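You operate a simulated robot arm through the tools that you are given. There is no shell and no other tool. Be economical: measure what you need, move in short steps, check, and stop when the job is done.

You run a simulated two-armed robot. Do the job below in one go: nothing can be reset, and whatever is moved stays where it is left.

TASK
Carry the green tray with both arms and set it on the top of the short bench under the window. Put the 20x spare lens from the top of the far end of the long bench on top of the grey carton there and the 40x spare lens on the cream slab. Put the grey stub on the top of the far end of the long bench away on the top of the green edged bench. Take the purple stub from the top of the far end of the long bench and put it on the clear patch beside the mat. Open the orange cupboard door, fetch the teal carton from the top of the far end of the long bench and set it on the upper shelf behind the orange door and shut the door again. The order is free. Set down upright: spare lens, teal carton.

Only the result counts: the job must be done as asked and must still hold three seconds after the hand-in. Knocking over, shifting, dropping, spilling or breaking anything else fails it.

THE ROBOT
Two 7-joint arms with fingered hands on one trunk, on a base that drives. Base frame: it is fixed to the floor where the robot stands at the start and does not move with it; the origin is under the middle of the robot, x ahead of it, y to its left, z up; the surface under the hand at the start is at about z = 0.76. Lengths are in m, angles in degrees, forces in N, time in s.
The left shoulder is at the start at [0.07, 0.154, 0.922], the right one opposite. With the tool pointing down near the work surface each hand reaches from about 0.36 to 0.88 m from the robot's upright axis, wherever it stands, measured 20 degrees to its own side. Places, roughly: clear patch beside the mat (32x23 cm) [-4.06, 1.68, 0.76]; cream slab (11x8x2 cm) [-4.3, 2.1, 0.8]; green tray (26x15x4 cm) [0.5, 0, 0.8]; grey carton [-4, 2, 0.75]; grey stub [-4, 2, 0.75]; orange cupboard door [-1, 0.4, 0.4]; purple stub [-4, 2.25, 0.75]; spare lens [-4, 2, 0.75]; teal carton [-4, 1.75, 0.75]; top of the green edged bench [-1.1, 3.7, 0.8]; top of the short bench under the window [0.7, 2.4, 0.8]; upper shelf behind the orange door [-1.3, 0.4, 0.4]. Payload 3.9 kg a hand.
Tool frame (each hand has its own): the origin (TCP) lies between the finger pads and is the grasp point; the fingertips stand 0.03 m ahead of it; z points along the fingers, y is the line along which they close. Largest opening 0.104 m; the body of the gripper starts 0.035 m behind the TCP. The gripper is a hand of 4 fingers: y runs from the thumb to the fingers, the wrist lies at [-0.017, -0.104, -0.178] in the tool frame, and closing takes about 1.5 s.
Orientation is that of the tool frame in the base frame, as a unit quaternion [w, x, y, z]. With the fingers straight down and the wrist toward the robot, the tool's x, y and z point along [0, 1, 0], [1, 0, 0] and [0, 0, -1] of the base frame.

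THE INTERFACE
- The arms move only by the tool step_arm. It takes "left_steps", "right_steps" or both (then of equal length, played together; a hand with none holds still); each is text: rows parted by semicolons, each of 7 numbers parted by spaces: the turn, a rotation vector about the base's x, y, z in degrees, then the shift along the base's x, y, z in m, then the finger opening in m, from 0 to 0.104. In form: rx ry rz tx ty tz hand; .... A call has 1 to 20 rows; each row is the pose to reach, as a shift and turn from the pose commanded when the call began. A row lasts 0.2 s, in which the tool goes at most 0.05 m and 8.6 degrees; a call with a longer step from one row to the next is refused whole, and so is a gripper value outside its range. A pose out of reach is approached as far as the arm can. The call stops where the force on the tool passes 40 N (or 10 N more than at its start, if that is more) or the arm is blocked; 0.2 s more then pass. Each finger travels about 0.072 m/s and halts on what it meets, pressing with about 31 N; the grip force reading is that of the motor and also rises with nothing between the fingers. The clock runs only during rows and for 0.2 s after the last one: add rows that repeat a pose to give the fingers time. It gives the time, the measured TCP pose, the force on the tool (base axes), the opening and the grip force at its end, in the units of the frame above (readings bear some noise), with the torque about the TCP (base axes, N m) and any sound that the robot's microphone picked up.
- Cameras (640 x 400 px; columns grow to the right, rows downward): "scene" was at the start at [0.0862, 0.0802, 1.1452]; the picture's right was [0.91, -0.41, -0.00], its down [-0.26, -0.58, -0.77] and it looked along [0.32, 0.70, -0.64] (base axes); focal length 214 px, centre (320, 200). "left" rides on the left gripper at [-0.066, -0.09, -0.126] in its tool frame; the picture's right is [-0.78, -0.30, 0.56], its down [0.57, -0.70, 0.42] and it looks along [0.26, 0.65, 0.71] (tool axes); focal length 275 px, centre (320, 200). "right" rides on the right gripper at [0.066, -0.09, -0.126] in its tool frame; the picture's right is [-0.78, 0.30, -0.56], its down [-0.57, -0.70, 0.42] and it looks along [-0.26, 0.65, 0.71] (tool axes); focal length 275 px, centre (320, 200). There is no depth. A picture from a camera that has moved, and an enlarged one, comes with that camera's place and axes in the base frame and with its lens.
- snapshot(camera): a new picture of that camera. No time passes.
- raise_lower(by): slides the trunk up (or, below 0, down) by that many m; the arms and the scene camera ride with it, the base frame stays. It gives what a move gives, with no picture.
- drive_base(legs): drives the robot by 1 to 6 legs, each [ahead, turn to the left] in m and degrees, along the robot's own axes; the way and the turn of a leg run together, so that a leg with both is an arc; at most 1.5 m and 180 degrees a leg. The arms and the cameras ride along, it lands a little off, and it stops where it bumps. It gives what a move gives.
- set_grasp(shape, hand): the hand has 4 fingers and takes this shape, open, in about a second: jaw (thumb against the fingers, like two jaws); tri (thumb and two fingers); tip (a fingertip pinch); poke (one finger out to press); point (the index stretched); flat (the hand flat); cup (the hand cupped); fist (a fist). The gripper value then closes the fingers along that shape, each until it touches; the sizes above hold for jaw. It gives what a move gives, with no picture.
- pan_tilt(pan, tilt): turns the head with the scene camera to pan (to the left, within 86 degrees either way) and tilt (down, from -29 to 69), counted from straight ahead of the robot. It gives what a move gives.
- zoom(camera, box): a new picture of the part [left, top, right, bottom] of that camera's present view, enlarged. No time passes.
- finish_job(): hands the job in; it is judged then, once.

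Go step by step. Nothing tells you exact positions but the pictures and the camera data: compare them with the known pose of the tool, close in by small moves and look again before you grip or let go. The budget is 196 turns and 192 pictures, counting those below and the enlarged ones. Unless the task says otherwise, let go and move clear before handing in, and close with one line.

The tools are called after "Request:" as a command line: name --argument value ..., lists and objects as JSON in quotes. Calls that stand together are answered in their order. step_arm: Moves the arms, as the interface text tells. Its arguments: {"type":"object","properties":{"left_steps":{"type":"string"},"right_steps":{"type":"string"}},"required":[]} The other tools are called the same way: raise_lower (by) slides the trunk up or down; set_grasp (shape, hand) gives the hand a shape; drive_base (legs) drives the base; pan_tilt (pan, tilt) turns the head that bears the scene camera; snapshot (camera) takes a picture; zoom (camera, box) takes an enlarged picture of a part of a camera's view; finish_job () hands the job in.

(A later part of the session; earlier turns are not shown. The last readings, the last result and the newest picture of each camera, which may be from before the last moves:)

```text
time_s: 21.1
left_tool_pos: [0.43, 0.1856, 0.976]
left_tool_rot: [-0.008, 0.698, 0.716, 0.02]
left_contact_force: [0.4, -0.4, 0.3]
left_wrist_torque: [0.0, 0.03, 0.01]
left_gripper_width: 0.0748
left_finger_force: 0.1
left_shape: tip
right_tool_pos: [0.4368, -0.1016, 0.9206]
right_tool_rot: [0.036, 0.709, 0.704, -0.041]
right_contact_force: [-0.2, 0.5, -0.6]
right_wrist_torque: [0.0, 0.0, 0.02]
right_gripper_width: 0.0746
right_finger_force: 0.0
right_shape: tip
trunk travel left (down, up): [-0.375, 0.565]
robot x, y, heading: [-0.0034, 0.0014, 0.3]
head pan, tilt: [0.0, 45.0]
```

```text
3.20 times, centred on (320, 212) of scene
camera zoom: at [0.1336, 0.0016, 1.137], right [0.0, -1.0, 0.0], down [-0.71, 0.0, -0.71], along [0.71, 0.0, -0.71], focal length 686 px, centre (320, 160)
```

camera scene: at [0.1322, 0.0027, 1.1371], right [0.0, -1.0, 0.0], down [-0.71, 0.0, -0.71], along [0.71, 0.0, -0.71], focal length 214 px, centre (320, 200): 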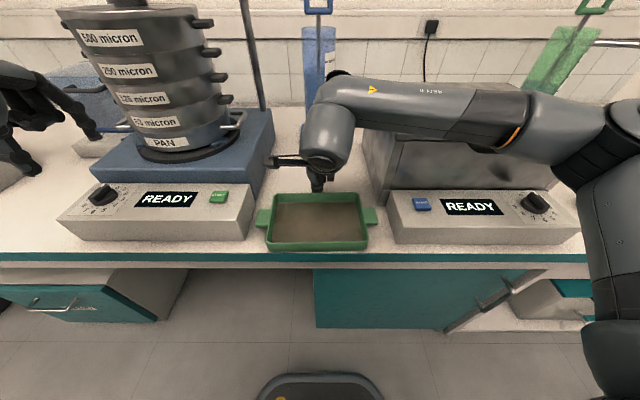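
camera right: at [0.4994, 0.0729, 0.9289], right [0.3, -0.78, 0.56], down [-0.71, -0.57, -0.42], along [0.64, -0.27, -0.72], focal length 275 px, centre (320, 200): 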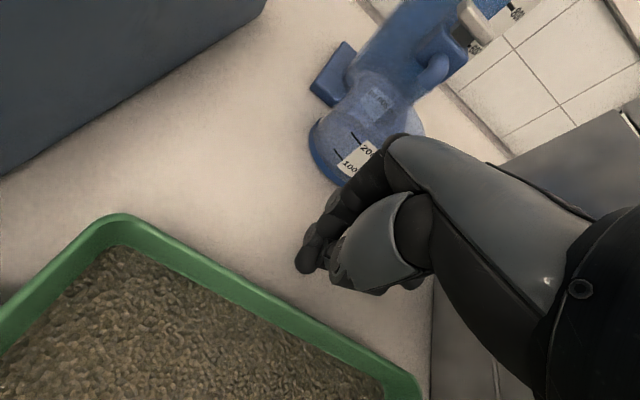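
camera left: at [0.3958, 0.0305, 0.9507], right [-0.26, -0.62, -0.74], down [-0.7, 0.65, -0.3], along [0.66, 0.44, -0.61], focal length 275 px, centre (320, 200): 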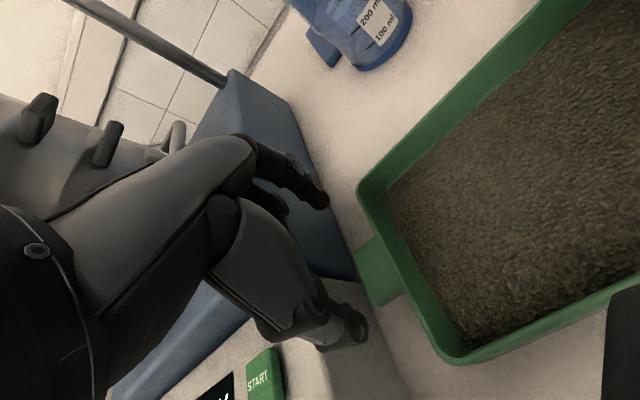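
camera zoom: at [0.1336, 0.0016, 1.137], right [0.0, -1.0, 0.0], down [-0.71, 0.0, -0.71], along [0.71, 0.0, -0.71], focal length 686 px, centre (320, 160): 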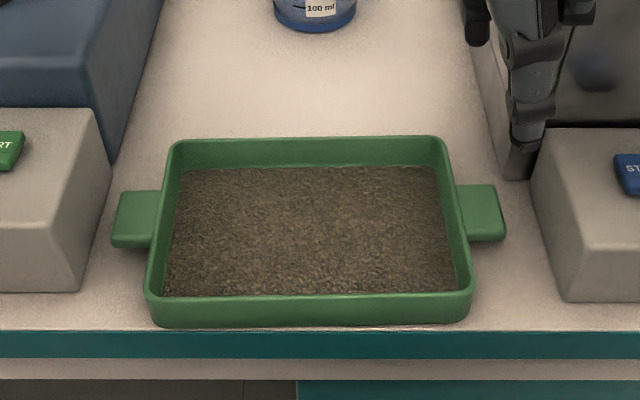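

Request:
step_arm --left_steps "3 0 -0.5 0 -0.03 -0.02 0.075;6 0 -1 0 -0.06 -0.05 0.075;6 0 -1 0 -0.0645 -0.095 0.075;6 0 -1 0 -0.0645 -0.136 0.075;6 0 -1 0 -0.0645 -0.136 0.075" --right_steps "0 0 0 0 0 -0.01 0.075;0 0 0 0 -0.0025 -0.02 0.075;0 0 0 0 -0.0025 -0.05 0.075;0 0 0 0 -0.0025 -0.08 0.075;0 0 0 0 -0.0025 -0.08 0.075"

Request:
zoom --camera "scene" --box '[220, 150, 420, 275]'

Request:
snapshot --camera "left"

Request:
snapshot --camera "right"

```text
time_s: 22.3
left_tool_pos: [0.4565, 0.1147, 0.8447]
left_tool_rot: [-0.043, 0.703, 0.707, 0.059]
left_contact_force: [-0.2, 0.3, 0.1]
left_wrist_torque: [-0.01, -0.03, 0.0]
left_gripper_width: 0.0751
left_finger_force: 0.2
left_shape: tip
left hand out of reach, approached as far as the arm can: row 2, 3, 4, 5
right_tool_pos: [0.4348, -0.104, 0.8394]
right_tool_rot: [0.036, 0.707, 0.705, -0.04]
right_contact_force: [0.4, -0.7, 0.3]
right_wrist_torque: [-0.02, -0.05, 0.04]
right_gripper_width: 0.0749
right_finger_force: 0.1
right_shape: tip
trunk travel left (down, up): [-0.375, 0.565]
robot x, y, heading: [-0.0025, -0.0019, -0.1]
head pan, tilt: [0.0, 45.0]
```

```text
3.20 times, centred on (320, 212) of scene
camera zoom: at [0.1313, 0.0029, 1.1373], right [0.0, -1.0, 0.0], down [-0.71, 0.0, -0.71], along [0.71, 0.0, -0.71], focal length 686 px, centre (320, 160)
```

zoom: 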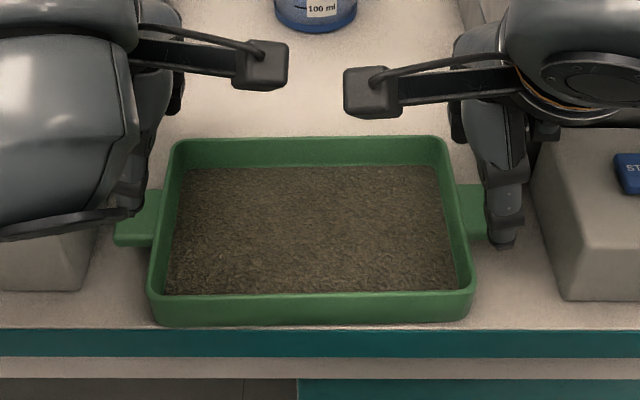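

```text
155 pictures are left
camera left: at [0.3651, 0.0318, 0.9566], right [-0.28, -0.69, -0.67], down [-0.7, 0.62, -0.35], along [0.66, 0.37, -0.65], focal length 275 px, centre (320, 200)
```

left: 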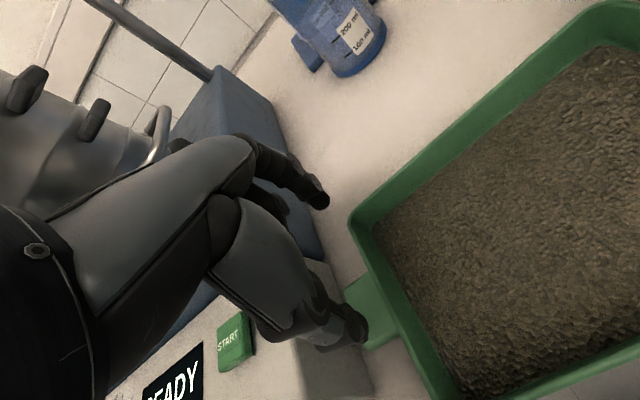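

```text
154 pictures are left
camera right: at [0.3459, -0.0247, 0.957], right [0.29, -0.71, 0.64], down [-0.71, -0.61, -0.36], along [0.64, -0.34, -0.68], focal length 275 px, centre (320, 200)
```

right: 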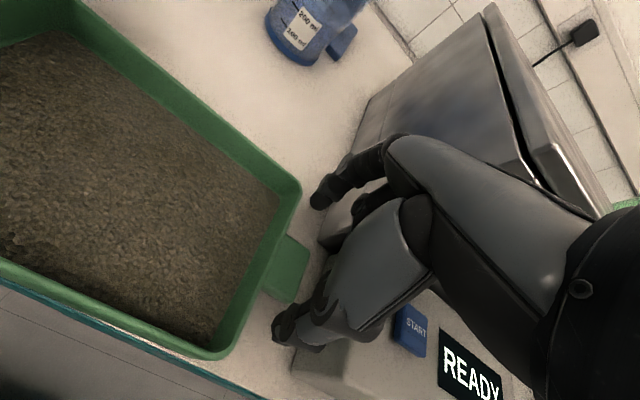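

Request:
drive_base --legs '[[-0.06, 0]]'

Request:
step_arm --left_steps "0 0 0 0.015 0.003 0.005 0.075;0 0 0 0.033 0.007 0 0.075;0 0 0 0.033 0.007 0 0.075" --right_steps "0 0 0 0.03 0 0.005 0.075;0 0 0 0.06 0 0 0.075;0 0 0 0.06 0 0 0.075"

Request:
zoom --camera "scene" --box '[220, 130, 420, 255]'

```text
time_s: 23.3
left_tool_pos: [0.3954, 0.1149, 0.8456]
left_tool_rot: [-0.043, 0.704, 0.706, 0.06]
left_contact_force: [-0.6, 0.5, -0.1]
left_wrist_torque: [0.0, -0.04, 0.01]
left_gripper_width: 0.075
left_finger_force: 0.0
left_shape: tip
right_tool_pos: [0.3731, -0.1051, 0.8402]
right_tool_rot: [0.037, 0.708, 0.704, -0.04]
right_contact_force: [1.1, 0.2, -0.2]
right_wrist_torque: [0.02, 0.01, 0.0]
right_gripper_width: 0.0745
right_finger_force: 0.1
right_shape: tip
trunk travel left (down, up): [-0.375, 0.565]
robot x, y, heading: [-0.0595, 0.0015, 0.1]
head pan, tilt: [0.0, 45.0]
```

```text
time_s: 24.1
left_tool_pos: [0.4296, 0.1224, 0.8448]
left_tool_rot: [-0.043, 0.703, 0.707, 0.059]
left_contact_force: [0.0, -0.3, -0.2]
left_wrist_torque: [-0.02, -0.03, -0.01]
left_gripper_width: 0.0752
left_finger_force: 0.0
left_shape: tip
right_tool_pos: [0.4329, -0.105, 0.8413]
right_tool_rot: [0.036, 0.708, 0.704, -0.04]
right_contact_force: [1.1, 0.1, 0.5]
right_wrist_torque: [-0.03, -0.03, -0.01]
right_gripper_width: 0.0748
right_finger_force: 0.1
right_shape: tip
trunk travel left (down, up): [-0.375, 0.565]
robot x, y, heading: [-0.0602, -0.0004, 0.3]
head pan, tilt: [0.0, 45.0]
```

```text
3.20 times, centred on (320, 192) of scene
camera zoom: at [0.0707, 0.0025, 1.1372], right [0.0, -1.0, 0.0], down [-0.71, 0.0, -0.71], along [0.71, 0.0, -0.71], focal length 686 px, centre (320, 224)
```

zoom: 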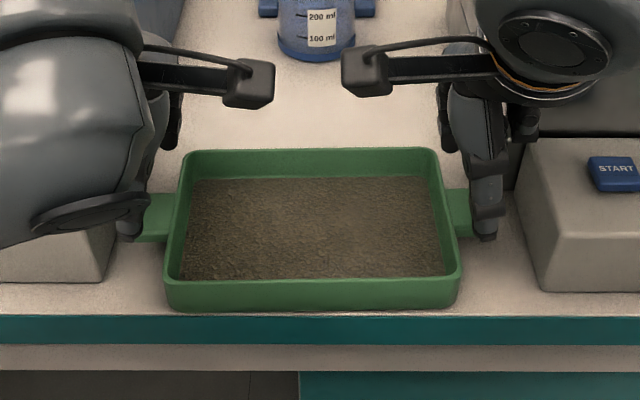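

Request:
step_arm --left_steps "0 0 0 0 0 -0.015 0.075;0 0 0 0 0 -0.03 0.075;0 0 0 0 0 -0.045 0.075;0 0 0 0 0 -0.045 0.075" --right_steps "0 0 0 0.003 0 -0.015 0.075;0 0 0 0.003 0 -0.03 0.075;0 0 0 0.003 0 -0.042 0.075;0 0 0 0.003 0 -0.042 0.075"

Request:
zoom --camera "scene" --box '[220, 130, 420, 255]'

Request:
snapshot --camera "left"

Request:
snapshot --camera "right"

```text
time_s: 24.9
left_tool_pos: [0.4323, 0.1213, 0.8141]
left_tool_rot: [-0.029, 0.701, 0.709, 0.068]
left_contact_force: [-3.6, 2.5, 16.3]
left_wrist_torque: [0.57, -0.46, 0.27]
left_gripper_width: 0.0738
left_finger_force: 0.1
left_shape: tip
right_tool_pos: [0.4379, -0.1055, 0.807]
right_tool_rot: [0.039, 0.711, 0.702, -0.035]
right_contact_force: [-1.7, -5.8, 10.9]
right_wrist_torque: [0.08, -0.5, -0.28]
right_gripper_width: 0.0742
right_finger_force: 0.0
right_shape: tip
trunk travel left (down, up): [-0.375, 0.565]
robot x, y, heading: [-0.0622, -0.0013, 0.3]
head pan, tilt: [0.0, 45.0]
stopped in row 4 (left hand): the force on the tool passed its limit at 48 N (the readings are from after the stop); the commanded pose is now the measured one
```

```text
3.20 times, centred on (320, 192) of scene
camera zoom: at [0.0684, 0.0018, 1.1378], right [0.0, -1.0, 0.0], down [-0.71, 0.0, -0.71], along [0.71, 0.0, -0.71], focal length 686 px, centre (320, 224)
```

zoom: 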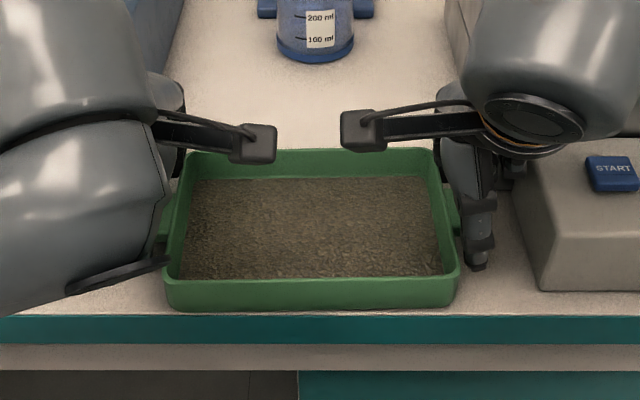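

```text
151 pictures are left
camera left: at [0.3364, 0.0384, 0.9241], right [-0.25, -0.69, -0.67], down [-0.69, 0.62, -0.38], along [0.68, 0.37, -0.63], focal length 275 px, centre (320, 200)
```

left: 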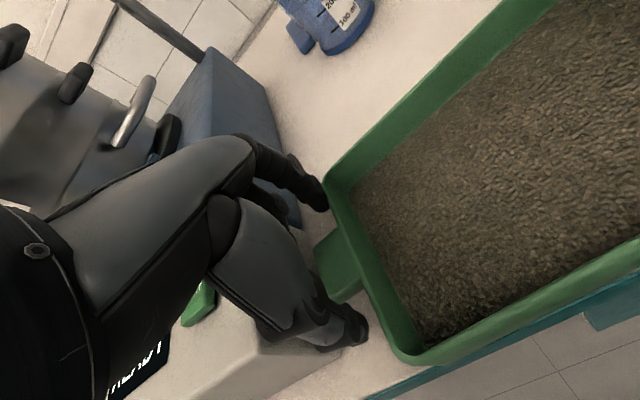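

```text
150 pictures are left
camera right: at [0.3477, -0.0266, 0.9216], right [0.28, -0.72, 0.64], down [-0.71, -0.61, -0.37], along [0.65, -0.35, -0.68], focal length 275 px, centre (320, 200)
```

right: 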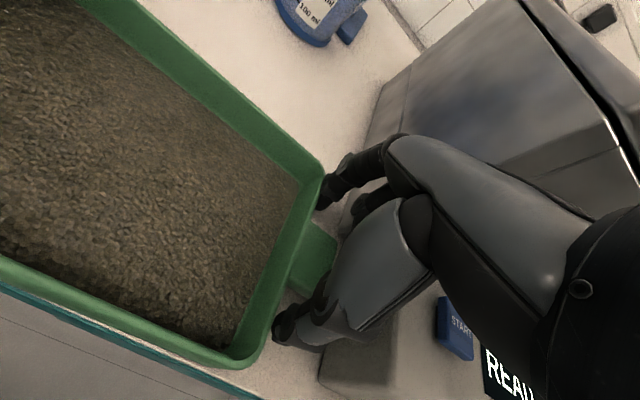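

Request:
step_arm --left_steps "0 0 0 0 0 0.03 0.075;6 0 0 -0.001 0.003 0.03 0.075;6 0 0 -0.001 0.003 0.01 0.075;6 0 0 -0.001 0.003 -0.005 0.075;6 0 0 -0.001 0.003 -0.014 0.075" --right_steps "0 0 0 0 -0.002 0.03 0.075;-7 0 0 0 -0.004 0.03 0.075;-7 0 0 0 -0.004 0.01 0.075;-7 0 0 0 -0.004 -0.001 0.075;-7 0 0 0 -0.004 -0.007 0.075"

Request:
snapshot --camera "left"

Request:
snapshot --camera "right"

```text
time_s: 26.1
left_tool_pos: [0.4301, 0.1223, 0.7983]
left_tool_rot: [-0.069, 0.701, 0.703, 0.103]
left_contact_force: [-0.1, -12.3, 10.6]
left_wrist_torque: [0.62, -0.33, -0.18]
left_gripper_width: 0.0746
left_finger_force: 0.1
left_shape: tip
right_tool_pos: [0.4372, -0.1124, 0.7972]
right_tool_rot: [0.081, 0.706, 0.699, -0.079]
right_contact_force: [0.1, -5.2, 3.3]
right_wrist_torque: [0.05, -0.15, -0.26]
right_gripper_width: 0.0748
right_finger_force: 0.0
right_shape: tip
trunk travel left (down, up): [-0.375, 0.565]
robot x, y, heading: [-0.0573, -0.0011, 0.0]
head pan, tilt: [0.0, 45.0]
```

```text
149 pictures are left
camera left: at [0.335, 0.0288, 0.8983], right [-0.26, -0.62, -0.74], down [-0.69, 0.66, -0.31], along [0.68, 0.43, -0.6], focal length 275 px, centre (320, 200)
```

left: 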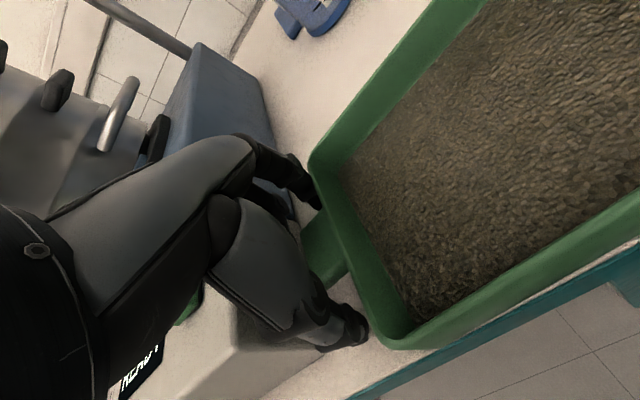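

```text
148 pictures are left
camera right: at [0.3482, -0.0193, 0.9025], right [0.29, -0.63, 0.72], down [-0.71, -0.65, -0.29], along [0.65, -0.43, -0.63], focal length 275 px, centre (320, 200)
```

right: 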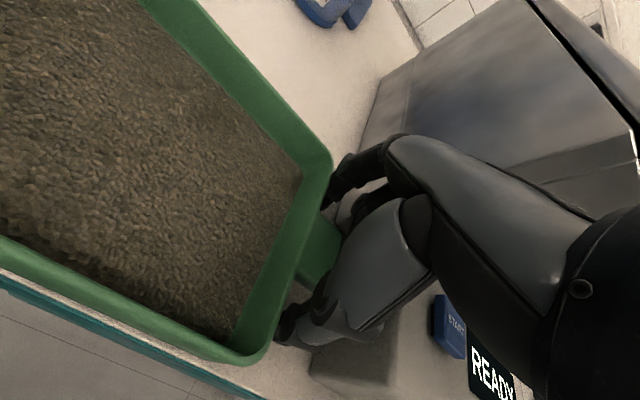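

Request:
step_arm --left_steps "0 0 0 0 0 0 0.06;0 0 0 0 0 0 0.045;0 0 0 0 0 0 0.02;0 0 0 0 0 0 0.0;0 0 0 0 0 0 0.0;0 0 0 0 0 0 0.0" --right_steps "0 0 0 0 0 0 0.06;0 0 0 0 0 0 0.045;0 0 0 0 0 0 0.02;0 0 0 0 0 0 0.0;0 0 0 0 0 0 0.0;0 0 0 0 0 0 0.0"

Request:
snapshot --camera "left"

Request:
snapshot --camera "right"

```text
time_s: 27.5
left_tool_pos: [0.4318, 0.1222, 0.797]
left_tool_rot: [-0.07, 0.7, 0.704, 0.103]
left_contact_force: [-3.9, -23.0, 8.2]
left_wrist_torque: [0.91, -0.32, -0.11]
left_gripper_width: 0.0369
left_finger_force: 31.1
left_shape: tip
right_tool_pos: [0.4368, -0.1136, 0.796]
right_tool_rot: [0.08, 0.706, 0.7, -0.079]
right_contact_force: [0.0, -2.3, -1.8]
right_wrist_torque: [0.06, 0.03, -0.35]
right_gripper_width: 0.0357
right_finger_force: 31.6
right_shape: tip
trunk travel left (down, up): [-0.375, 0.565]
robot x, y, heading: [-0.0594, -0.0028, 0.1]
head pan, tilt: [0.0, 45.0]
```

```text
147 pictures are left
camera left: at [0.3364, 0.0285, 0.8978], right [-0.26, -0.62, -0.74], down [-0.69, 0.66, -0.3], along [0.68, 0.43, -0.6], focal length 275 px, centre (320, 200)
```

left: 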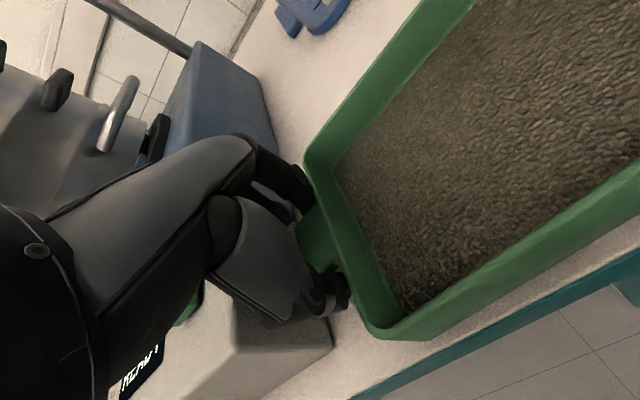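

```text
146 pictures are left
camera right: at [0.3485, -0.0197, 0.9017], right [0.29, -0.63, 0.72], down [-0.71, -0.65, -0.29], along [0.65, -0.42, -0.64], focal length 275 px, centre (320, 200)
```

right: 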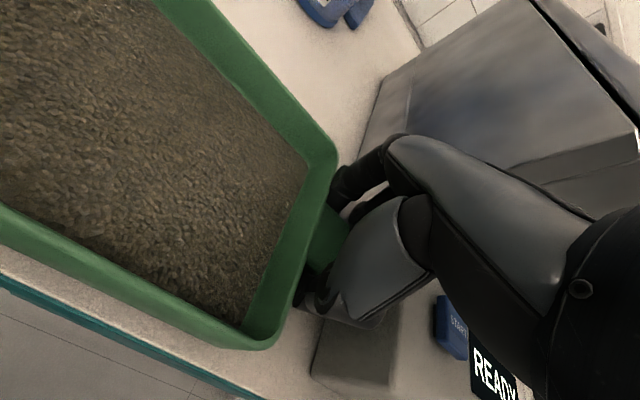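

Request:
step_arm --left_steps "0 0 0 0 0 0.01 0;0 0 0 0 0 0.02 0;0 0 0 0 0 0.03 0;0 0 0 0 0 0.04 0" --right_steps "0 0 0 0 0 0.01 0;0 0 0 0 0 0.02 0;0 0 0 0 0 0.03 0;0 0 0 0 0 0.04 0"

Request:
snapshot --camera "scene"

```text
time_s: 28.5
left_tool_pos: [0.4323, 0.1254, 0.8362]
left_tool_rot: [-0.07, 0.698, 0.705, 0.103]
left_contact_force: [-0.9, 3.8, -1.2]
left_wrist_torque: [-0.07, 0.0, 0.3]
left_gripper_width: 0.037
left_finger_force: 30.7
left_shape: tip
right_tool_pos: [0.4399, -0.1111, 0.8355]
right_tool_rot: [0.082, 0.707, 0.698, -0.081]
right_contact_force: [0.7, -3.3, -2.1]
right_wrist_torque: [0.03, 0.04, -0.36]
right_gripper_width: 0.0359
right_finger_force: 30.8
right_shape: tip
trunk travel left (down, up): [-0.375, 0.565]
robot x, y, heading: [-0.0611, -0.0018, 0.3]
head pan, tilt: [0.0, 45.0]
```

```text
145 pictures are left
camera scene: at [0.0711, 0.0026, 1.1371], right [0.0, -1.0, 0.0], down [-0.71, 0.0, -0.71], along [0.71, 0.0, -0.71], focal length 214 px, centre (320, 200)
```

scene: 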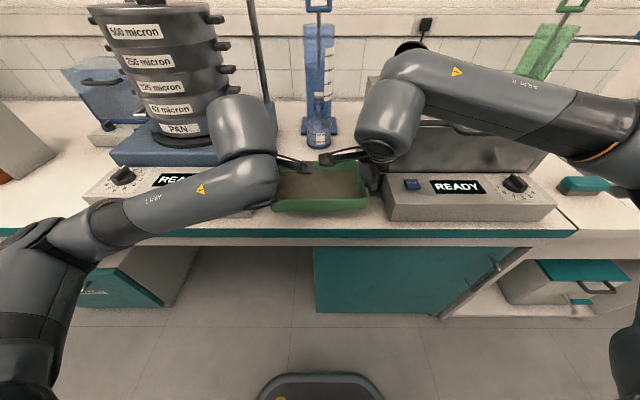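

Tray is held and lifted level. I'll raise the trunk, back away from the bench and turn left to look for the window bench.

Request:
raise_lower --by 0.08

Request:
drive_base --legs '[[-0.3, 0], [0, 45]]'

Request:
pan_tilt --pan 10 --tilt 25

Request:
snapshot --camera "scene"

```text
time_s: 29.7
left_tool_pos: [0.433, 0.1254, 0.9152]
left_tool_rot: [-0.07, 0.698, 0.705, 0.102]
left_contact_force: [-0.8, 10.3, -1.1]
left_wrist_torque: [0.03, 0.02, 0.5]
left_gripper_width: 0.0366
left_finger_force: 30.7
left_shape: tip
right_tool_pos: [0.4392, -0.1096, 0.9146]
right_tool_rot: [0.08, 0.706, 0.699, -0.081]
right_contact_force: [0.5, -10.0, -1.0]
right_wrist_torque: [0.02, 0.01, -0.54]
right_gripper_width: 0.0357
right_finger_force: 31.0
right_shape: tip
trunk travel left (down, up): [-0.455, 0.485]
robot x, y, heading: [-0.0617, -0.0006, 0.1]
head pan, tilt: [0.0, 45.0]
```

```text
time_s: 33.8
left_tool_pos: [-0.1001, 0.4371, 0.9157]
left_tool_rot: [-0.104, 0.375, 0.919, 0.067]
left_contact_force: [-10.6, 8.9, -1.2]
left_wrist_torque: [0.02, -0.02, 0.62]
left_gripper_width: 0.0368
left_finger_force: 31.5
left_shape: tip
right_tool_pos: [0.0699, 0.2779, 0.9146]
right_tool_rot: [0.105, 0.382, 0.917, -0.042]
right_contact_force: [10.4, -9.6, -2.1]
right_wrist_torque: [-0.02, 0.01, -0.65]
right_gripper_width: 0.0358
right_finger_force: 31.7
right_shape: tip
trunk travel left (down, up): [-0.455, 0.485]
robot x, y, heading: [-0.3589, -0.0015, 45.6]
head pan, tilt: [0.0, 45.0]
```

```text
time_s: 34.6
left_tool_pos: [-0.1011, 0.4387, 0.9153]
left_tool_rot: [-0.104, 0.373, 0.92, 0.067]
left_contact_force: [-4.3, 3.7, -1.0]
left_wrist_torque: [-0.01, 0.02, 0.41]
left_gripper_width: 0.0368
left_finger_force: 31.5
left_shape: tip
right_tool_pos: [0.0716, 0.277, 0.9143]
right_tool_rot: [0.106, 0.382, 0.917, -0.043]
right_contact_force: [4.8, -4.5, -1.0]
right_wrist_torque: [-0.01, 0.02, -0.45]
right_gripper_width: 0.0356
right_finger_force: 30.8
right_shape: tip
trunk travel left (down, up): [-0.455, 0.485]
robot x, y, heading: [-0.3602, -0.0026, 45.6]
head pan, tilt: [10.0, 25.0]
```

```text
144 pictures are left
camera scene: at [-0.2699, 0.1135, 1.2476], right [0.82, -0.57, 0.0], down [-0.24, -0.35, -0.91], along [0.51, 0.75, -0.42], focal length 214 px, centre (320, 200)
```

scene: 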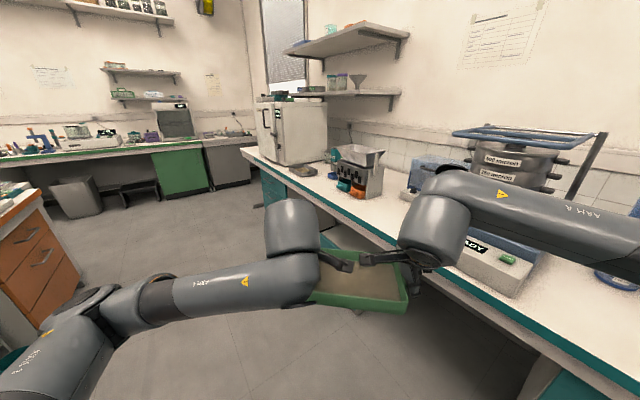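

Request:
drive_base --legs '[[0, 44.4], [1.3, 0]]'

Request:
pan_tilt --pan -40 --tilt 25

Request:
snapshot --camera "scene"

```text
time_s: 43.3
left_tool_pos: [-0.5033, 1.8115, 0.9154]
left_tool_rot: [-0.122, -0.013, 0.992, 0.021]
left_contact_force: [-10.9, -0.2, -1.1]
left_wrist_torque: [-0.02, -0.02, 0.54]
left_gripper_width: 0.0368
left_finger_force: 31.5
left_shape: tip
right_tool_pos: [-0.2698, 1.8219, 0.9144]
right_tool_rot: [0.115, -0.005, 0.993, 0.002]
right_contact_force: [11.7, 0.2, -1.5]
right_wrist_torque: [-0.01, -0.02, -0.54]
right_gripper_width: 0.0354
right_finger_force: 30.8
right_shape: tip
trunk travel left (down, up): [-0.455, 0.485]
robot x, y, heading: [-0.3685, 1.3208, 91.5]
head pan, tilt: [10.0, 25.0]
```

```text
time_s: 44.5
left_tool_pos: [-0.5048, 1.8103, 0.9166]
left_tool_rot: [-0.122, -0.014, 0.992, 0.022]
left_contact_force: [-6.2, -0.9, -1.9]
left_wrist_torque: [-0.02, 0.0, 0.42]
left_gripper_width: 0.0366
left_finger_force: 31.3
left_shape: tip
right_tool_pos: [-0.2687, 1.8219, 0.9145]
right_tool_rot: [0.114, -0.004, 0.993, 0.001]
right_contact_force: [5.4, -0.1, -1.2]
right_wrist_torque: [-0.03, 0.04, -0.41]
right_gripper_width: 0.0357
right_finger_force: 30.9
right_shape: tip
trunk travel left (down, up): [-0.455, 0.485]
robot x, y, heading: [-0.3707, 1.3203, 91.3]
head pan, tilt: [-40.0, 25.0]
```

```text
143 pictures are left
camera scene: at [-0.3123, 1.4455, 1.2477], right [0.78, -0.63, 0.0], down [-0.26, -0.33, -0.91], along [0.57, 0.71, -0.42], focal length 214 px, centre (320, 200)
```

scene: 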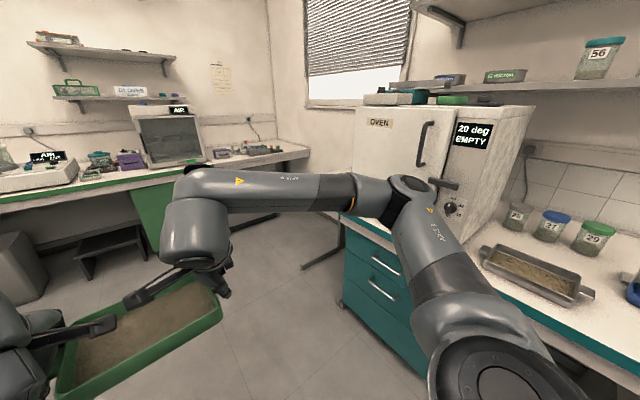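

Request:
drive_base --legs '[[0.5, -1.3], [0.5, 0], [0, -90]]'

Request:
pan_tilt --pan 0 --tilt 35

Request:
snapshot --camera "scene"

```text
time_s: 53.7
left_tool_pos: [0.1111, 2.4475, 0.9151]
left_tool_rot: [-0.072, 0.691, 0.712, 0.101]
left_contact_force: [0.0, 8.7, -1.5]
left_wrist_torque: [-0.02, 0.01, 0.5]
left_gripper_width: 0.0368
left_finger_force: 30.9
left_shape: tip
right_tool_pos: [0.1231, 2.2128, 0.9151]
right_tool_rot: [0.082, 0.699, 0.706, -0.08]
right_contact_force: [0.3, -7.6, -2.1]
right_wrist_torque: [0.02, 0.01, -0.47]
right_gripper_width: 0.0353
right_finger_force: 31.5
right_shape: tip
trunk travel left (down, up): [-0.455, 0.485]
robot x, y, heading: [-0.3809, 2.3111, 1.4]
head pan, tilt: [-40.0, 25.0]
```

```text
time_s: 54.8
left_tool_pos: [0.1111, 2.4476, 0.9153]
left_tool_rot: [-0.072, 0.691, 0.712, 0.102]
left_contact_force: [-0.1, 3.4, -0.9]
left_wrist_torque: [-0.01, 0.02, 0.38]
left_gripper_width: 0.0365
left_finger_force: 30.9
left_shape: tip
right_tool_pos: [0.1229, 2.2129, 0.9149]
right_tool_rot: [0.082, 0.7, 0.705, -0.08]
right_contact_force: [-0.2, -4.5, -0.9]
right_wrist_torque: [0.05, 0.0, -0.38]
right_gripper_width: 0.0351
right_finger_force: 31.0
right_shape: tip
trunk travel left (down, up): [-0.455, 0.485]
robot x, y, heading: [-0.3754, 2.3141, 1.2]
head pan, tilt: [0.0, 35.0]
```

```text
142 pictures are left
camera scene: at [-0.24, 2.3178, 1.2319], right [0.02, -1.0, 0.0], down [-0.57, -0.01, -0.82], along [0.82, 0.02, -0.57], focal length 214 px, centre (320, 200)
```

scene: 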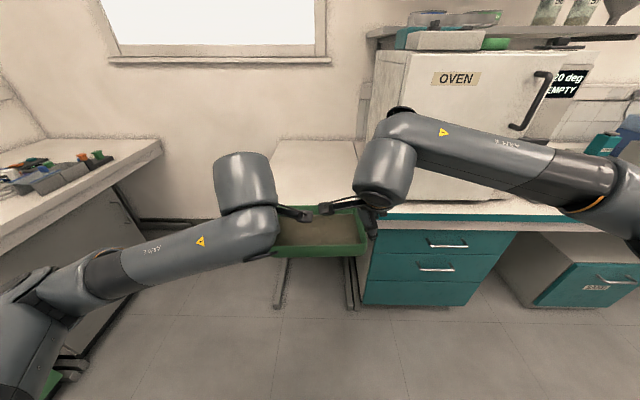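

Request:
step_arm --left_steps "0 0 0 0.02 0.005 0 0;0 0 0 0.04 0.01 0 0;0 0 0 0.06 0.015 0 0;0 0 0 0.08 0.02 0 0;0 0 0 0.1 0.025 0 0;0 0 0 0.12 0.03 0 0;0 0 0 0.14 0.035 0 0;0 0 0 0.16 0.04 0 0;0 0 0 0.17 0.04 0 0;0 0 0 0.17 0.04 0 0" --right_steps "0 0 0 0.02 0.005 0 0;0 0 0 0.04 0.01 0 0;0 0 0 0.06 0.015 0 0;0 0 0 0.08 0.02 0 0;0 0 0 0.1 0.025 0 0;0 0 0 0.12 0.03 0 0;0 0 0 0.14 0.035 0 0;0 0 0 0.16 0.04 0 0;0 0 0 0.17 0.04 0 0;0 0 0 0.17 0.04 0 0"

Request:
snapshot --camera "scene"

```text
time_s: 57.0
left_tool_pos: [0.2828, 2.488, 0.9147]
left_tool_rot: [-0.072, 0.691, 0.712, 0.102]
left_contact_force: [-1.4, 5.6, -0.9]
left_wrist_torque: [-0.01, 0.01, 0.38]
left_gripper_width: 0.0365
left_finger_force: 31.0
left_shape: tip
right_tool_pos: [0.2915, 2.2515, 0.9152]
right_tool_rot: [0.083, 0.699, 0.706, -0.08]
right_contact_force: [1.2, -6.0, -1.6]
right_wrist_torque: [0.0, -0.03, -0.46]
right_gripper_width: 0.0352
right_finger_force: 31.6
right_shape: tip
trunk travel left (down, up): [-0.455, 0.485]
robot x, y, heading: [-0.3799, 2.3112, 1.2]
head pan, tilt: [0.0, 35.0]
```

```text
141 pictures are left
camera scene: at [-0.2401, 2.318, 1.2319], right [0.02, -1.0, 0.0], down [-0.57, -0.01, -0.82], along [0.82, 0.02, -0.57], focal length 214 px, centre (320, 200)
```

scene: 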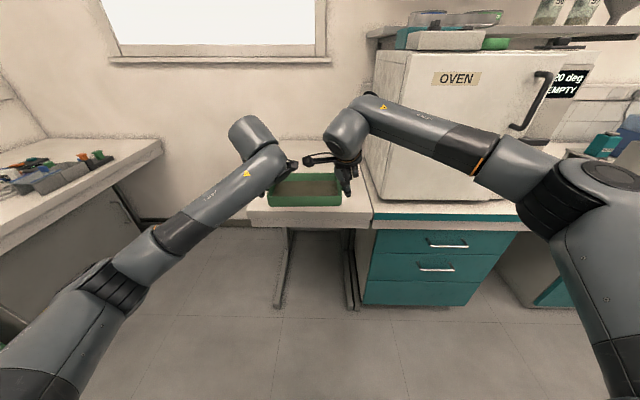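

Request:
drive_base --legs '[[0.17, 0]]'

Request:
step_arm --left_steps "0 0 0 0.02 0 0 0;0 0 0 0.04 0 0 0;0 0 0 0.06 0 0 0;0 0 0 0.08 0 0 0;0 0 0 0.09 0 0 0;0 0 0 0.09 0 0 0" --right_steps "0 0 0 0.02 0 0 0;0 0 0 0.04 0 0 0;0 0 0 0.06 0 0 0;0 0 0 0.08 0 0 0;0 0 0 0.09 0 0 0;0 0 0 0.09 0 0 0"

Request:
pan_tilt --pan 0 --tilt 45

Request:
snapshot --camera "scene"

```text
time_s: 58.4
left_tool_pos: [0.4511, 2.49, 0.9154]
left_tool_rot: [-0.071, 0.691, 0.712, 0.101]
left_contact_force: [-0.1, 5.7, -0.6]
left_wrist_torque: [0.06, 0.01, 0.35]
left_gripper_width: 0.0363
left_finger_force: 31.4
left_shape: tip
right_tool_pos: [0.4599, 2.2553, 0.9145]
right_tool_rot: [0.081, 0.699, 0.706, -0.079]
right_contact_force: [0.4, -5.8, -1.7]
right_wrist_torque: [0.04, -0.03, -0.48]
right_gripper_width: 0.0352
right_finger_force: 30.9
right_shape: tip
trunk travel left (down, up): [-0.455, 0.485]
robot x, y, heading: [-0.2123, 2.3173, 1.2]
head pan, tilt: [0.0, 35.0]
```

```text
time_s: 59.8
left_tool_pos: [0.5412, 2.4895, 0.9162]
left_tool_rot: [-0.072, 0.692, 0.711, 0.103]
left_contact_force: [-0.5, 1.0, -1.0]
left_wrist_torque: [-0.01, 0.05, 0.29]
left_gripper_width: 0.0365
left_finger_force: 31.2
left_shape: tip
right_tool_pos: [0.5499, 2.2539, 0.9142]
right_tool_rot: [0.083, 0.7, 0.705, -0.079]
right_contact_force: [-0.6, 0.0, -2.1]
right_wrist_torque: [0.07, -0.06, -0.33]
right_gripper_width: 0.0357
right_finger_force: 30.7
right_shape: tip
trunk travel left (down, up): [-0.455, 0.485]
robot x, y, heading: [-0.2119, 2.3129, 1.5]
head pan, tilt: [0.0, 35.0]
```

```text
time_s: 60.5
left_tool_pos: [0.5412, 2.4892, 0.915]
left_tool_rot: [-0.071, 0.691, 0.712, 0.102]
left_contact_force: [-0.7, -0.1, -1.7]
left_wrist_torque: [-0.04, 0.07, 0.26]
left_gripper_width: 0.0366
left_finger_force: 31.2
left_shape: tip
right_tool_pos: [0.5509, 2.2541, 0.9142]
right_tool_rot: [0.082, 0.7, 0.705, -0.08]
right_contact_force: [-0.5, 0.3, -0.9]
right_wrist_torque: [0.07, -0.05, -0.32]
right_gripper_width: 0.0356
right_finger_force: 30.8
right_shape: tip
trunk travel left (down, up): [-0.455, 0.485]
robot x, y, heading: [-0.2133, 2.3191, 1.2]
head pan, tilt: [0.0, 45.0]
```

```text
140 pictures are left
camera scene: at [-0.0785, 2.3213, 1.2171], right [0.02, -1.0, 0.0], down [-0.71, -0.01, -0.71], along [0.71, 0.01, -0.71], focal length 214 px, centre (320, 200)
```

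scene: 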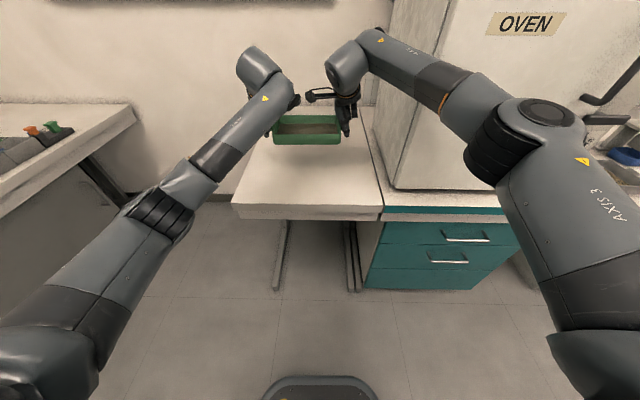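

Request:
step_arm --left_steps "0 0 0 0 0 -0.02 0;0 0 0 0 0 -0.04 0;0 0 0 0 0 -0.06 0;0 0 0 0 0 -0.08 0;0 0 0 0 0 -0.095 0;0 0 0 0 0 -0.105 0;0 0 0 0 0 -0.105 0" --right_steps "0 0 0 0 0 -0.02 0;0 0 0 0 0 -0.04 0;0 0 0 0 0 -0.06 0;0 0 0 0 0 -0.08 0;0 0 0 0 0 -0.095 0;0 0 0 0 0 -0.105 0;0 0 0 0 0 -0.105 0"

Request:
zoom --camera "scene" --box '[220, 80, 420, 205]'

```text
time_s: 62.1
left_tool_pos: [0.5414, 2.4905, 0.8103]
left_tool_rot: [-0.072, 0.691, 0.712, 0.102]
left_contact_force: [0.0, 4.3, -2.6]
left_wrist_torque: [0.0, 0.07, 0.36]
left_gripper_width: 0.0364
left_finger_force: 31.1
left_shape: tip
right_tool_pos: [0.5484, 2.255, 0.808]
right_tool_rot: [0.082, 0.7, 0.705, -0.08]
right_contact_force: [-0.2, -4.5, -1.8]
right_wrist_torque: [0.01, -0.02, -0.43]
right_gripper_width: 0.0352
right_finger_force: 30.6
right_shape: tip
trunk travel left (down, up): [-0.455, 0.485]
robot x, y, heading: [-0.2129, 2.3179, 0.9]
head pan, tilt: [0.0, 45.0]
```

```text
3.20 times, centred on (320, 142) of scene
camera zoom: at [-0.0788, 2.3212, 1.2171], right [0.02, -1.0, 0.0], down [-0.71, -0.01, -0.71], along [0.71, 0.01, -0.71], focal length 686 px, centre (320, 384)
```

zoom: 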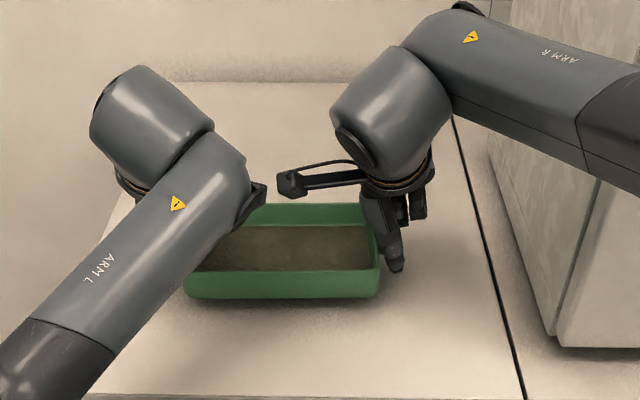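

Not in contact yet; the tray is right above the bench. I'll lower in small steps.

Request:
step_arm --left_steps "0 0 0 0 0 -0.004 0;0 0 0 0 0 -0.008 0;0 0 0 0 0 -0.011 0;0 0 0 0 0 -0.014 0;0 0 0 0 0 -0.014 0" --right_steps "0 0 0 0 0 -0.004 0;0 0 0 0 0 -0.008 0;0 0 0 0 0 -0.011 0;0 0 0 0 0 -0.014 0;0 0 0 0 0 -0.014 0"

Request:
zoom --camera "scene" --box '[220, 80, 420, 205]'

```text
time_s: 63.3
left_tool_pos: [0.5401, 2.4903, 0.7963]
left_tool_rot: [-0.071, 0.692, 0.711, 0.102]
left_contact_force: [0.1, 6.0, -1.5]
left_wrist_torque: [-0.03, 0.02, 0.38]
left_gripper_width: 0.0365
left_finger_force: 31.0
left_shape: tip
right_tool_pos: [0.5494, 2.255, 0.7947]
right_tool_rot: [0.082, 0.699, 0.706, -0.08]
right_contact_force: [0.0, -4.5, -1.8]
right_wrist_torque: [0.05, -0.04, -0.42]
right_gripper_width: 0.0355
right_finger_force: 31.1
right_shape: tip
trunk travel left (down, up): [-0.455, 0.485]
robot x, y, heading: [-0.2125, 2.3185, 1.1]
head pan, tilt: [0.0, 45.0]
```

```text
3.20 times, centred on (320, 142) of scene
camera zoom: at [-0.0787, 2.3213, 1.2171], right [0.02, -1.0, 0.0], down [-0.71, -0.01, -0.71], along [0.71, 0.01, -0.71], focal length 686 px, centre (320, 384)
```

zoom: 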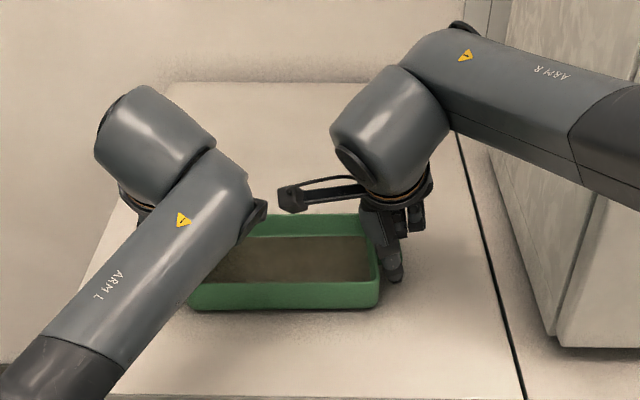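

Request:
step_arm --left_steps "0 0 0 0 0 -0.003 0;0 0 0 0 0 -0.006 0;0 0 0 0 0 -0.009 0;0 0 0 0 0 -0.009 0" --right_steps "0 0 0 0 0 -0.003 0;0 0 0 0 0 -0.006 0;0 0 0 0 0 -0.009 0;0 0 0 0 0 -0.009 0"

```text
time_s: 64.3
left_tool_pos: [0.5388, 2.4905, 0.7916]
left_tool_rot: [-0.069, 0.691, 0.712, 0.104]
left_contact_force: [3.5, 7.3, 12.9]
left_wrist_torque: [-0.14, -0.39, 0.5]
left_gripper_width: 0.0363
left_finger_force: 30.6
left_shape: tip
right_tool_pos: [0.5477, 2.2545, 0.7923]
right_tool_rot: [0.084, 0.7, 0.705, -0.078]
right_contact_force: [5.7, -4.7, 12.2]
right_wrist_torque: [0.23, -0.47, -0.47]
right_gripper_width: 0.0356
right_finger_force: 31.2
right_shape: tip
trunk travel left (down, up): [-0.455, 0.485]
robot x, y, heading: [-0.2123, 2.3174, 1.3]
head pan, tilt: [0.0, 45.0]
```

Request:
step_arm --left_steps "0 0 0 0 0 0.004 0;0 0 0 0 0 0.004 0.02;0 0 0 0 0 0.004 0.045;0 0 0 0 0 0.004 0.065;0 0 0 0 0 0.004 0.07;0 0 0 0 0 0.004 0.07" --right_steps "0 0 0 0 0 0.004 0;0 0 0 0 0 0.004 0.02;0 0 0 0 0 0.004 0.045;0 0 0 0 0 0.004 0.065;0 0 0 0 0 0.004 0.07;0 0 0 0 0 0.004 0.07"

Request:
step_arm --left_steps "0 0 0 0 0.001 0.02 0.07;0 0 0 0 0.002 0.04 0.07;0 0 0 0 0.003 0.07 0.07;0 0 0 0 0.003 0.1 0.07;0 0 0 0 0.003 0.13 0.07" --right_steps "0 0 0 0 -0.001 0.02 0.07;0 0 0 0 -0.002 0.04 0.07;0 0 0 0 -0.003 0.07 0.07;0 0 0 0 -0.003 0.1 0.07;0 0 0 0 -0.003 0.13 0.07"

Request:
snapshot --camera "scene"

```text
time_s: 65.7
left_tool_pos: [0.5385, 2.491, 0.7931]
left_tool_rot: [-0.072, 0.691, 0.712, 0.102]
left_contact_force: [0.0, 9.1, 0.3]
left_wrist_torque: [-0.02, 0.05, 0.4]
left_gripper_width: 0.0683
left_finger_force: 0.1
left_shape: tip
right_tool_pos: [0.547, 2.2544, 0.7944]
right_tool_rot: [0.083, 0.7, 0.705, -0.079]
right_contact_force: [-5.2, -8.2, 13.8]
right_wrist_torque: [0.1, -0.23, -0.37]
right_gripper_width: 0.0599
right_finger_force: 0.2
right_shape: tip
trunk travel left (down, up): [-0.455, 0.485]
robot x, y, heading: [-0.2119, 2.3147, 1.6]
head pan, tilt: [0.0, 45.0]
```

```text
time_s: 66.9
left_tool_pos: [0.5397, 2.4908, 0.9217]
left_tool_rot: [-0.07, 0.692, 0.711, 0.102]
left_contact_force: [-0.4, 3.0, -1.4]
left_wrist_torque: [0.0, 0.02, 0.12]
left_gripper_width: 0.07
left_finger_force: 0.0
left_shape: tip
right_tool_pos: [0.5484, 2.2517, 0.9226]
right_tool_rot: [0.082, 0.7, 0.705, -0.08]
right_contact_force: [-0.3, -3.0, -1.1]
right_wrist_torque: [-0.02, 0.02, -0.08]
right_gripper_width: 0.0702
right_finger_force: 0.1
right_shape: tip
trunk travel left (down, up): [-0.455, 0.485]
robot x, y, heading: [-0.2095, 2.3136, 1.2]
head pan, tilt: [0.0, 45.0]
```

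```text
137 pictures are left
camera scene: at [-0.0797, 2.3209, 1.2171], right [0.02, -1.0, 0.0], down [-0.71, -0.01, -0.71], along [0.71, 0.01, -0.71], focal length 214 px, centre (320, 200)
```

scene: 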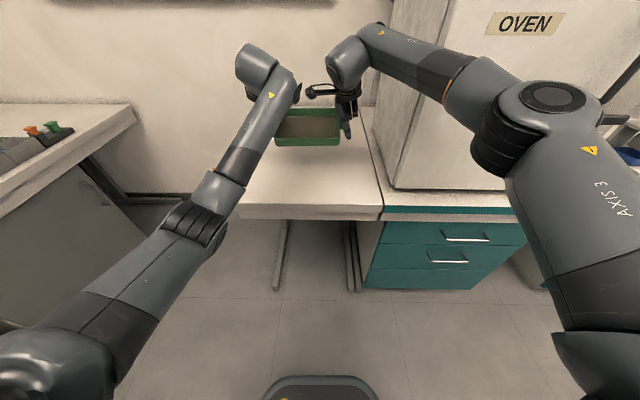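

Request:
zoom --camera "scene" --box '[220, 60, 420, 185]'

Request:
snapshot --camera "right"

```text
3.20 times, centred on (320, 122) of scene
camera zoom: at [-0.0797, 2.3209, 1.2171], right [0.02, -1.0, 0.0], down [-0.71, -0.01, -0.71], along [0.71, 0.01, -0.71], focal length 686 px, centre (320, 448)
```

zoom: 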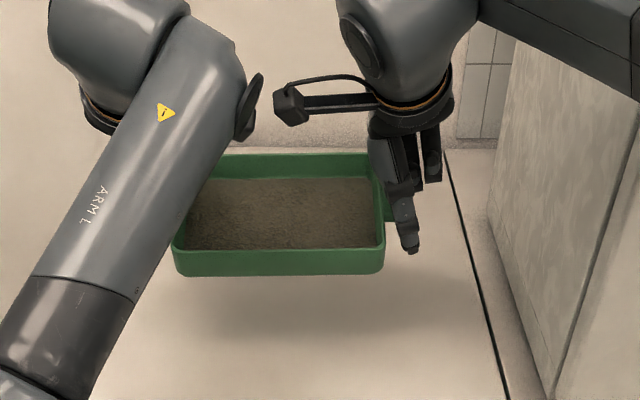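

```text
135 pictures are left
camera right: at [0.458, 2.3447, 1.029], right [0.3, -0.63, 0.72], down [-0.69, -0.66, -0.28], along [0.65, -0.41, -0.63], focal length 275 px, centre (320, 200)
```

right: 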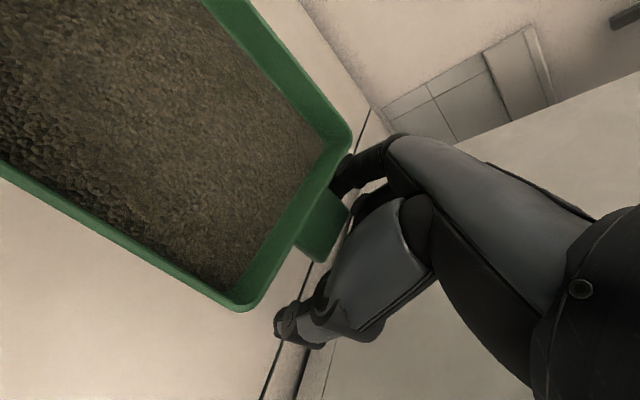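

The tray is being wedged between my hands and came up again. I'll lower it straight back down, then spread the hands apart before lifting.

Request:
step_arm --left_steps "0 0 0 0 -0.001 -0.025 0.07;0 0 0 0 -0.002 -0.05 0.07;0 0 0 0 -0.003 -0.075 0.07;0 0 0 0 -0.003 -0.1 0.07;0 0 0 0 -0.003 -0.12 0.07;0 0 0 0 -0.003 -0.13 0.07;0 0 0 0 -0.003 -0.133 0.07;0 0 0 0 -0.003 -0.133 0.07" --right_steps "0 0 0 0 0.001 -0.025 0.07;0 0 0 0 0.002 -0.05 0.07;0 0 0 0 0.003 -0.075 0.07;0 0 0 0 0.003 -0.1 0.07;0 0 0 0 0.003 -0.12 0.07;0 0 0 0 0.003 -0.13 0.07;0 0 0 0 0.003 -0.133 0.07;0 0 0 0 0.003 -0.133 0.07"

Request:
zoom --camera "scene" --box '[220, 60, 420, 185]'

```text
time_s: 68.7
left_tool_pos: [0.538, 2.4905, 0.793]
left_tool_rot: [-0.07, 0.691, 0.712, 0.103]
left_contact_force: [0.8, 9.0, 4.0]
left_wrist_torque: [-0.04, 0.13, 0.48]
left_gripper_width: 0.0683
left_finger_force: 0.0
left_shape: tip
right_tool_pos: [0.5468, 2.2537, 0.7929]
right_tool_rot: [0.083, 0.7, 0.705, -0.077]
right_contact_force: [0.3, -10.9, 17.4]
right_wrist_torque: [0.15, -0.82, -0.51]
right_gripper_width: 0.0695
right_finger_force: 0.2
right_shape: tip
trunk travel left (down, up): [-0.455, 0.485]
robot x, y, heading: [-0.2108, 2.3165, 1.1]
head pan, tilt: [0.0, 45.0]
```

```text
3.20 times, centred on (320, 122) of scene
camera zoom: at [-0.0827, 2.3212, 1.2178], right [0.02, -1.0, 0.0], down [-0.7, -0.01, -0.71], along [0.71, 0.01, -0.7], focal length 686 px, centre (320, 448)
```

zoom: 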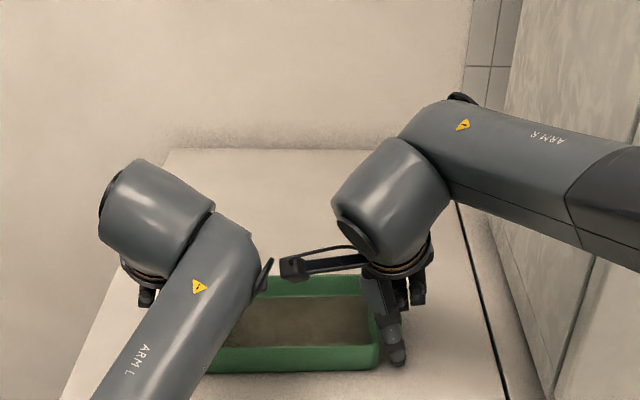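

Back on the bench. Now I'll spread the hands outward by 4 cm each at this height and then lift.

Request:
step_arm --left_steps "0 0 0 0 0.006 0.003 0.07;0 0 0 0 0.014 0.003 0.07;0 0 0 0 0.024 0.003 0.07;0 0 0 0 0.035 0.003 0.07;0 0 0 0 0.045 0.01 0.07;0 0 0 0 0.045 0.03 0.07" --right_steps "0 0 0 0 -0.006 0.003 0.07;0 0 0 0 -0.014 0.003 0.07;0 0 0 0 -0.024 0.003 0.07;0 0 0 0 -0.035 0.003 0.07;0 0 0 0 -0.045 0.01 0.07;0 0 0 0 -0.045 0.03 0.07"

Request:
zoom --camera "scene" --box '[220, 60, 420, 185]'

```text
time_s: 70.1
left_tool_pos: [0.5381, 2.5363, 0.8182]
left_tool_rot: [-0.071, 0.692, 0.712, 0.102]
left_contact_force: [-0.2, 0.5, 0.2]
left_wrist_torque: [0.0, 0.0, -0.01]
left_gripper_width: 0.0698
left_finger_force: 0.1
left_shape: tip
right_tool_pos: [0.5478, 2.2113, 0.818]
right_tool_rot: [0.082, 0.7, 0.705, -0.08]
right_contact_force: [-0.4, 0.4, 0.9]
right_wrist_torque: [0.01, -0.02, 0.0]
right_gripper_width: 0.0701
right_finger_force: 0.0
right_shape: tip
trunk travel left (down, up): [-0.455, 0.485]
robot x, y, heading: [-0.211, 2.3157, 1.0]
head pan, tilt: [0.0, 45.0]
```

```text
3.20 times, centred on (320, 122) of scene
camera zoom: at [-0.0805, 2.3213, 1.2172], right [0.02, -1.0, 0.0], down [-0.71, -0.01, -0.71], along [0.71, 0.01, -0.71], focal length 686 px, centre (320, 448)
```

zoom: 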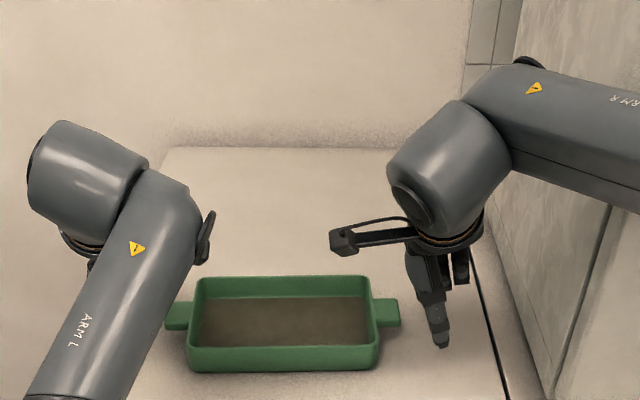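

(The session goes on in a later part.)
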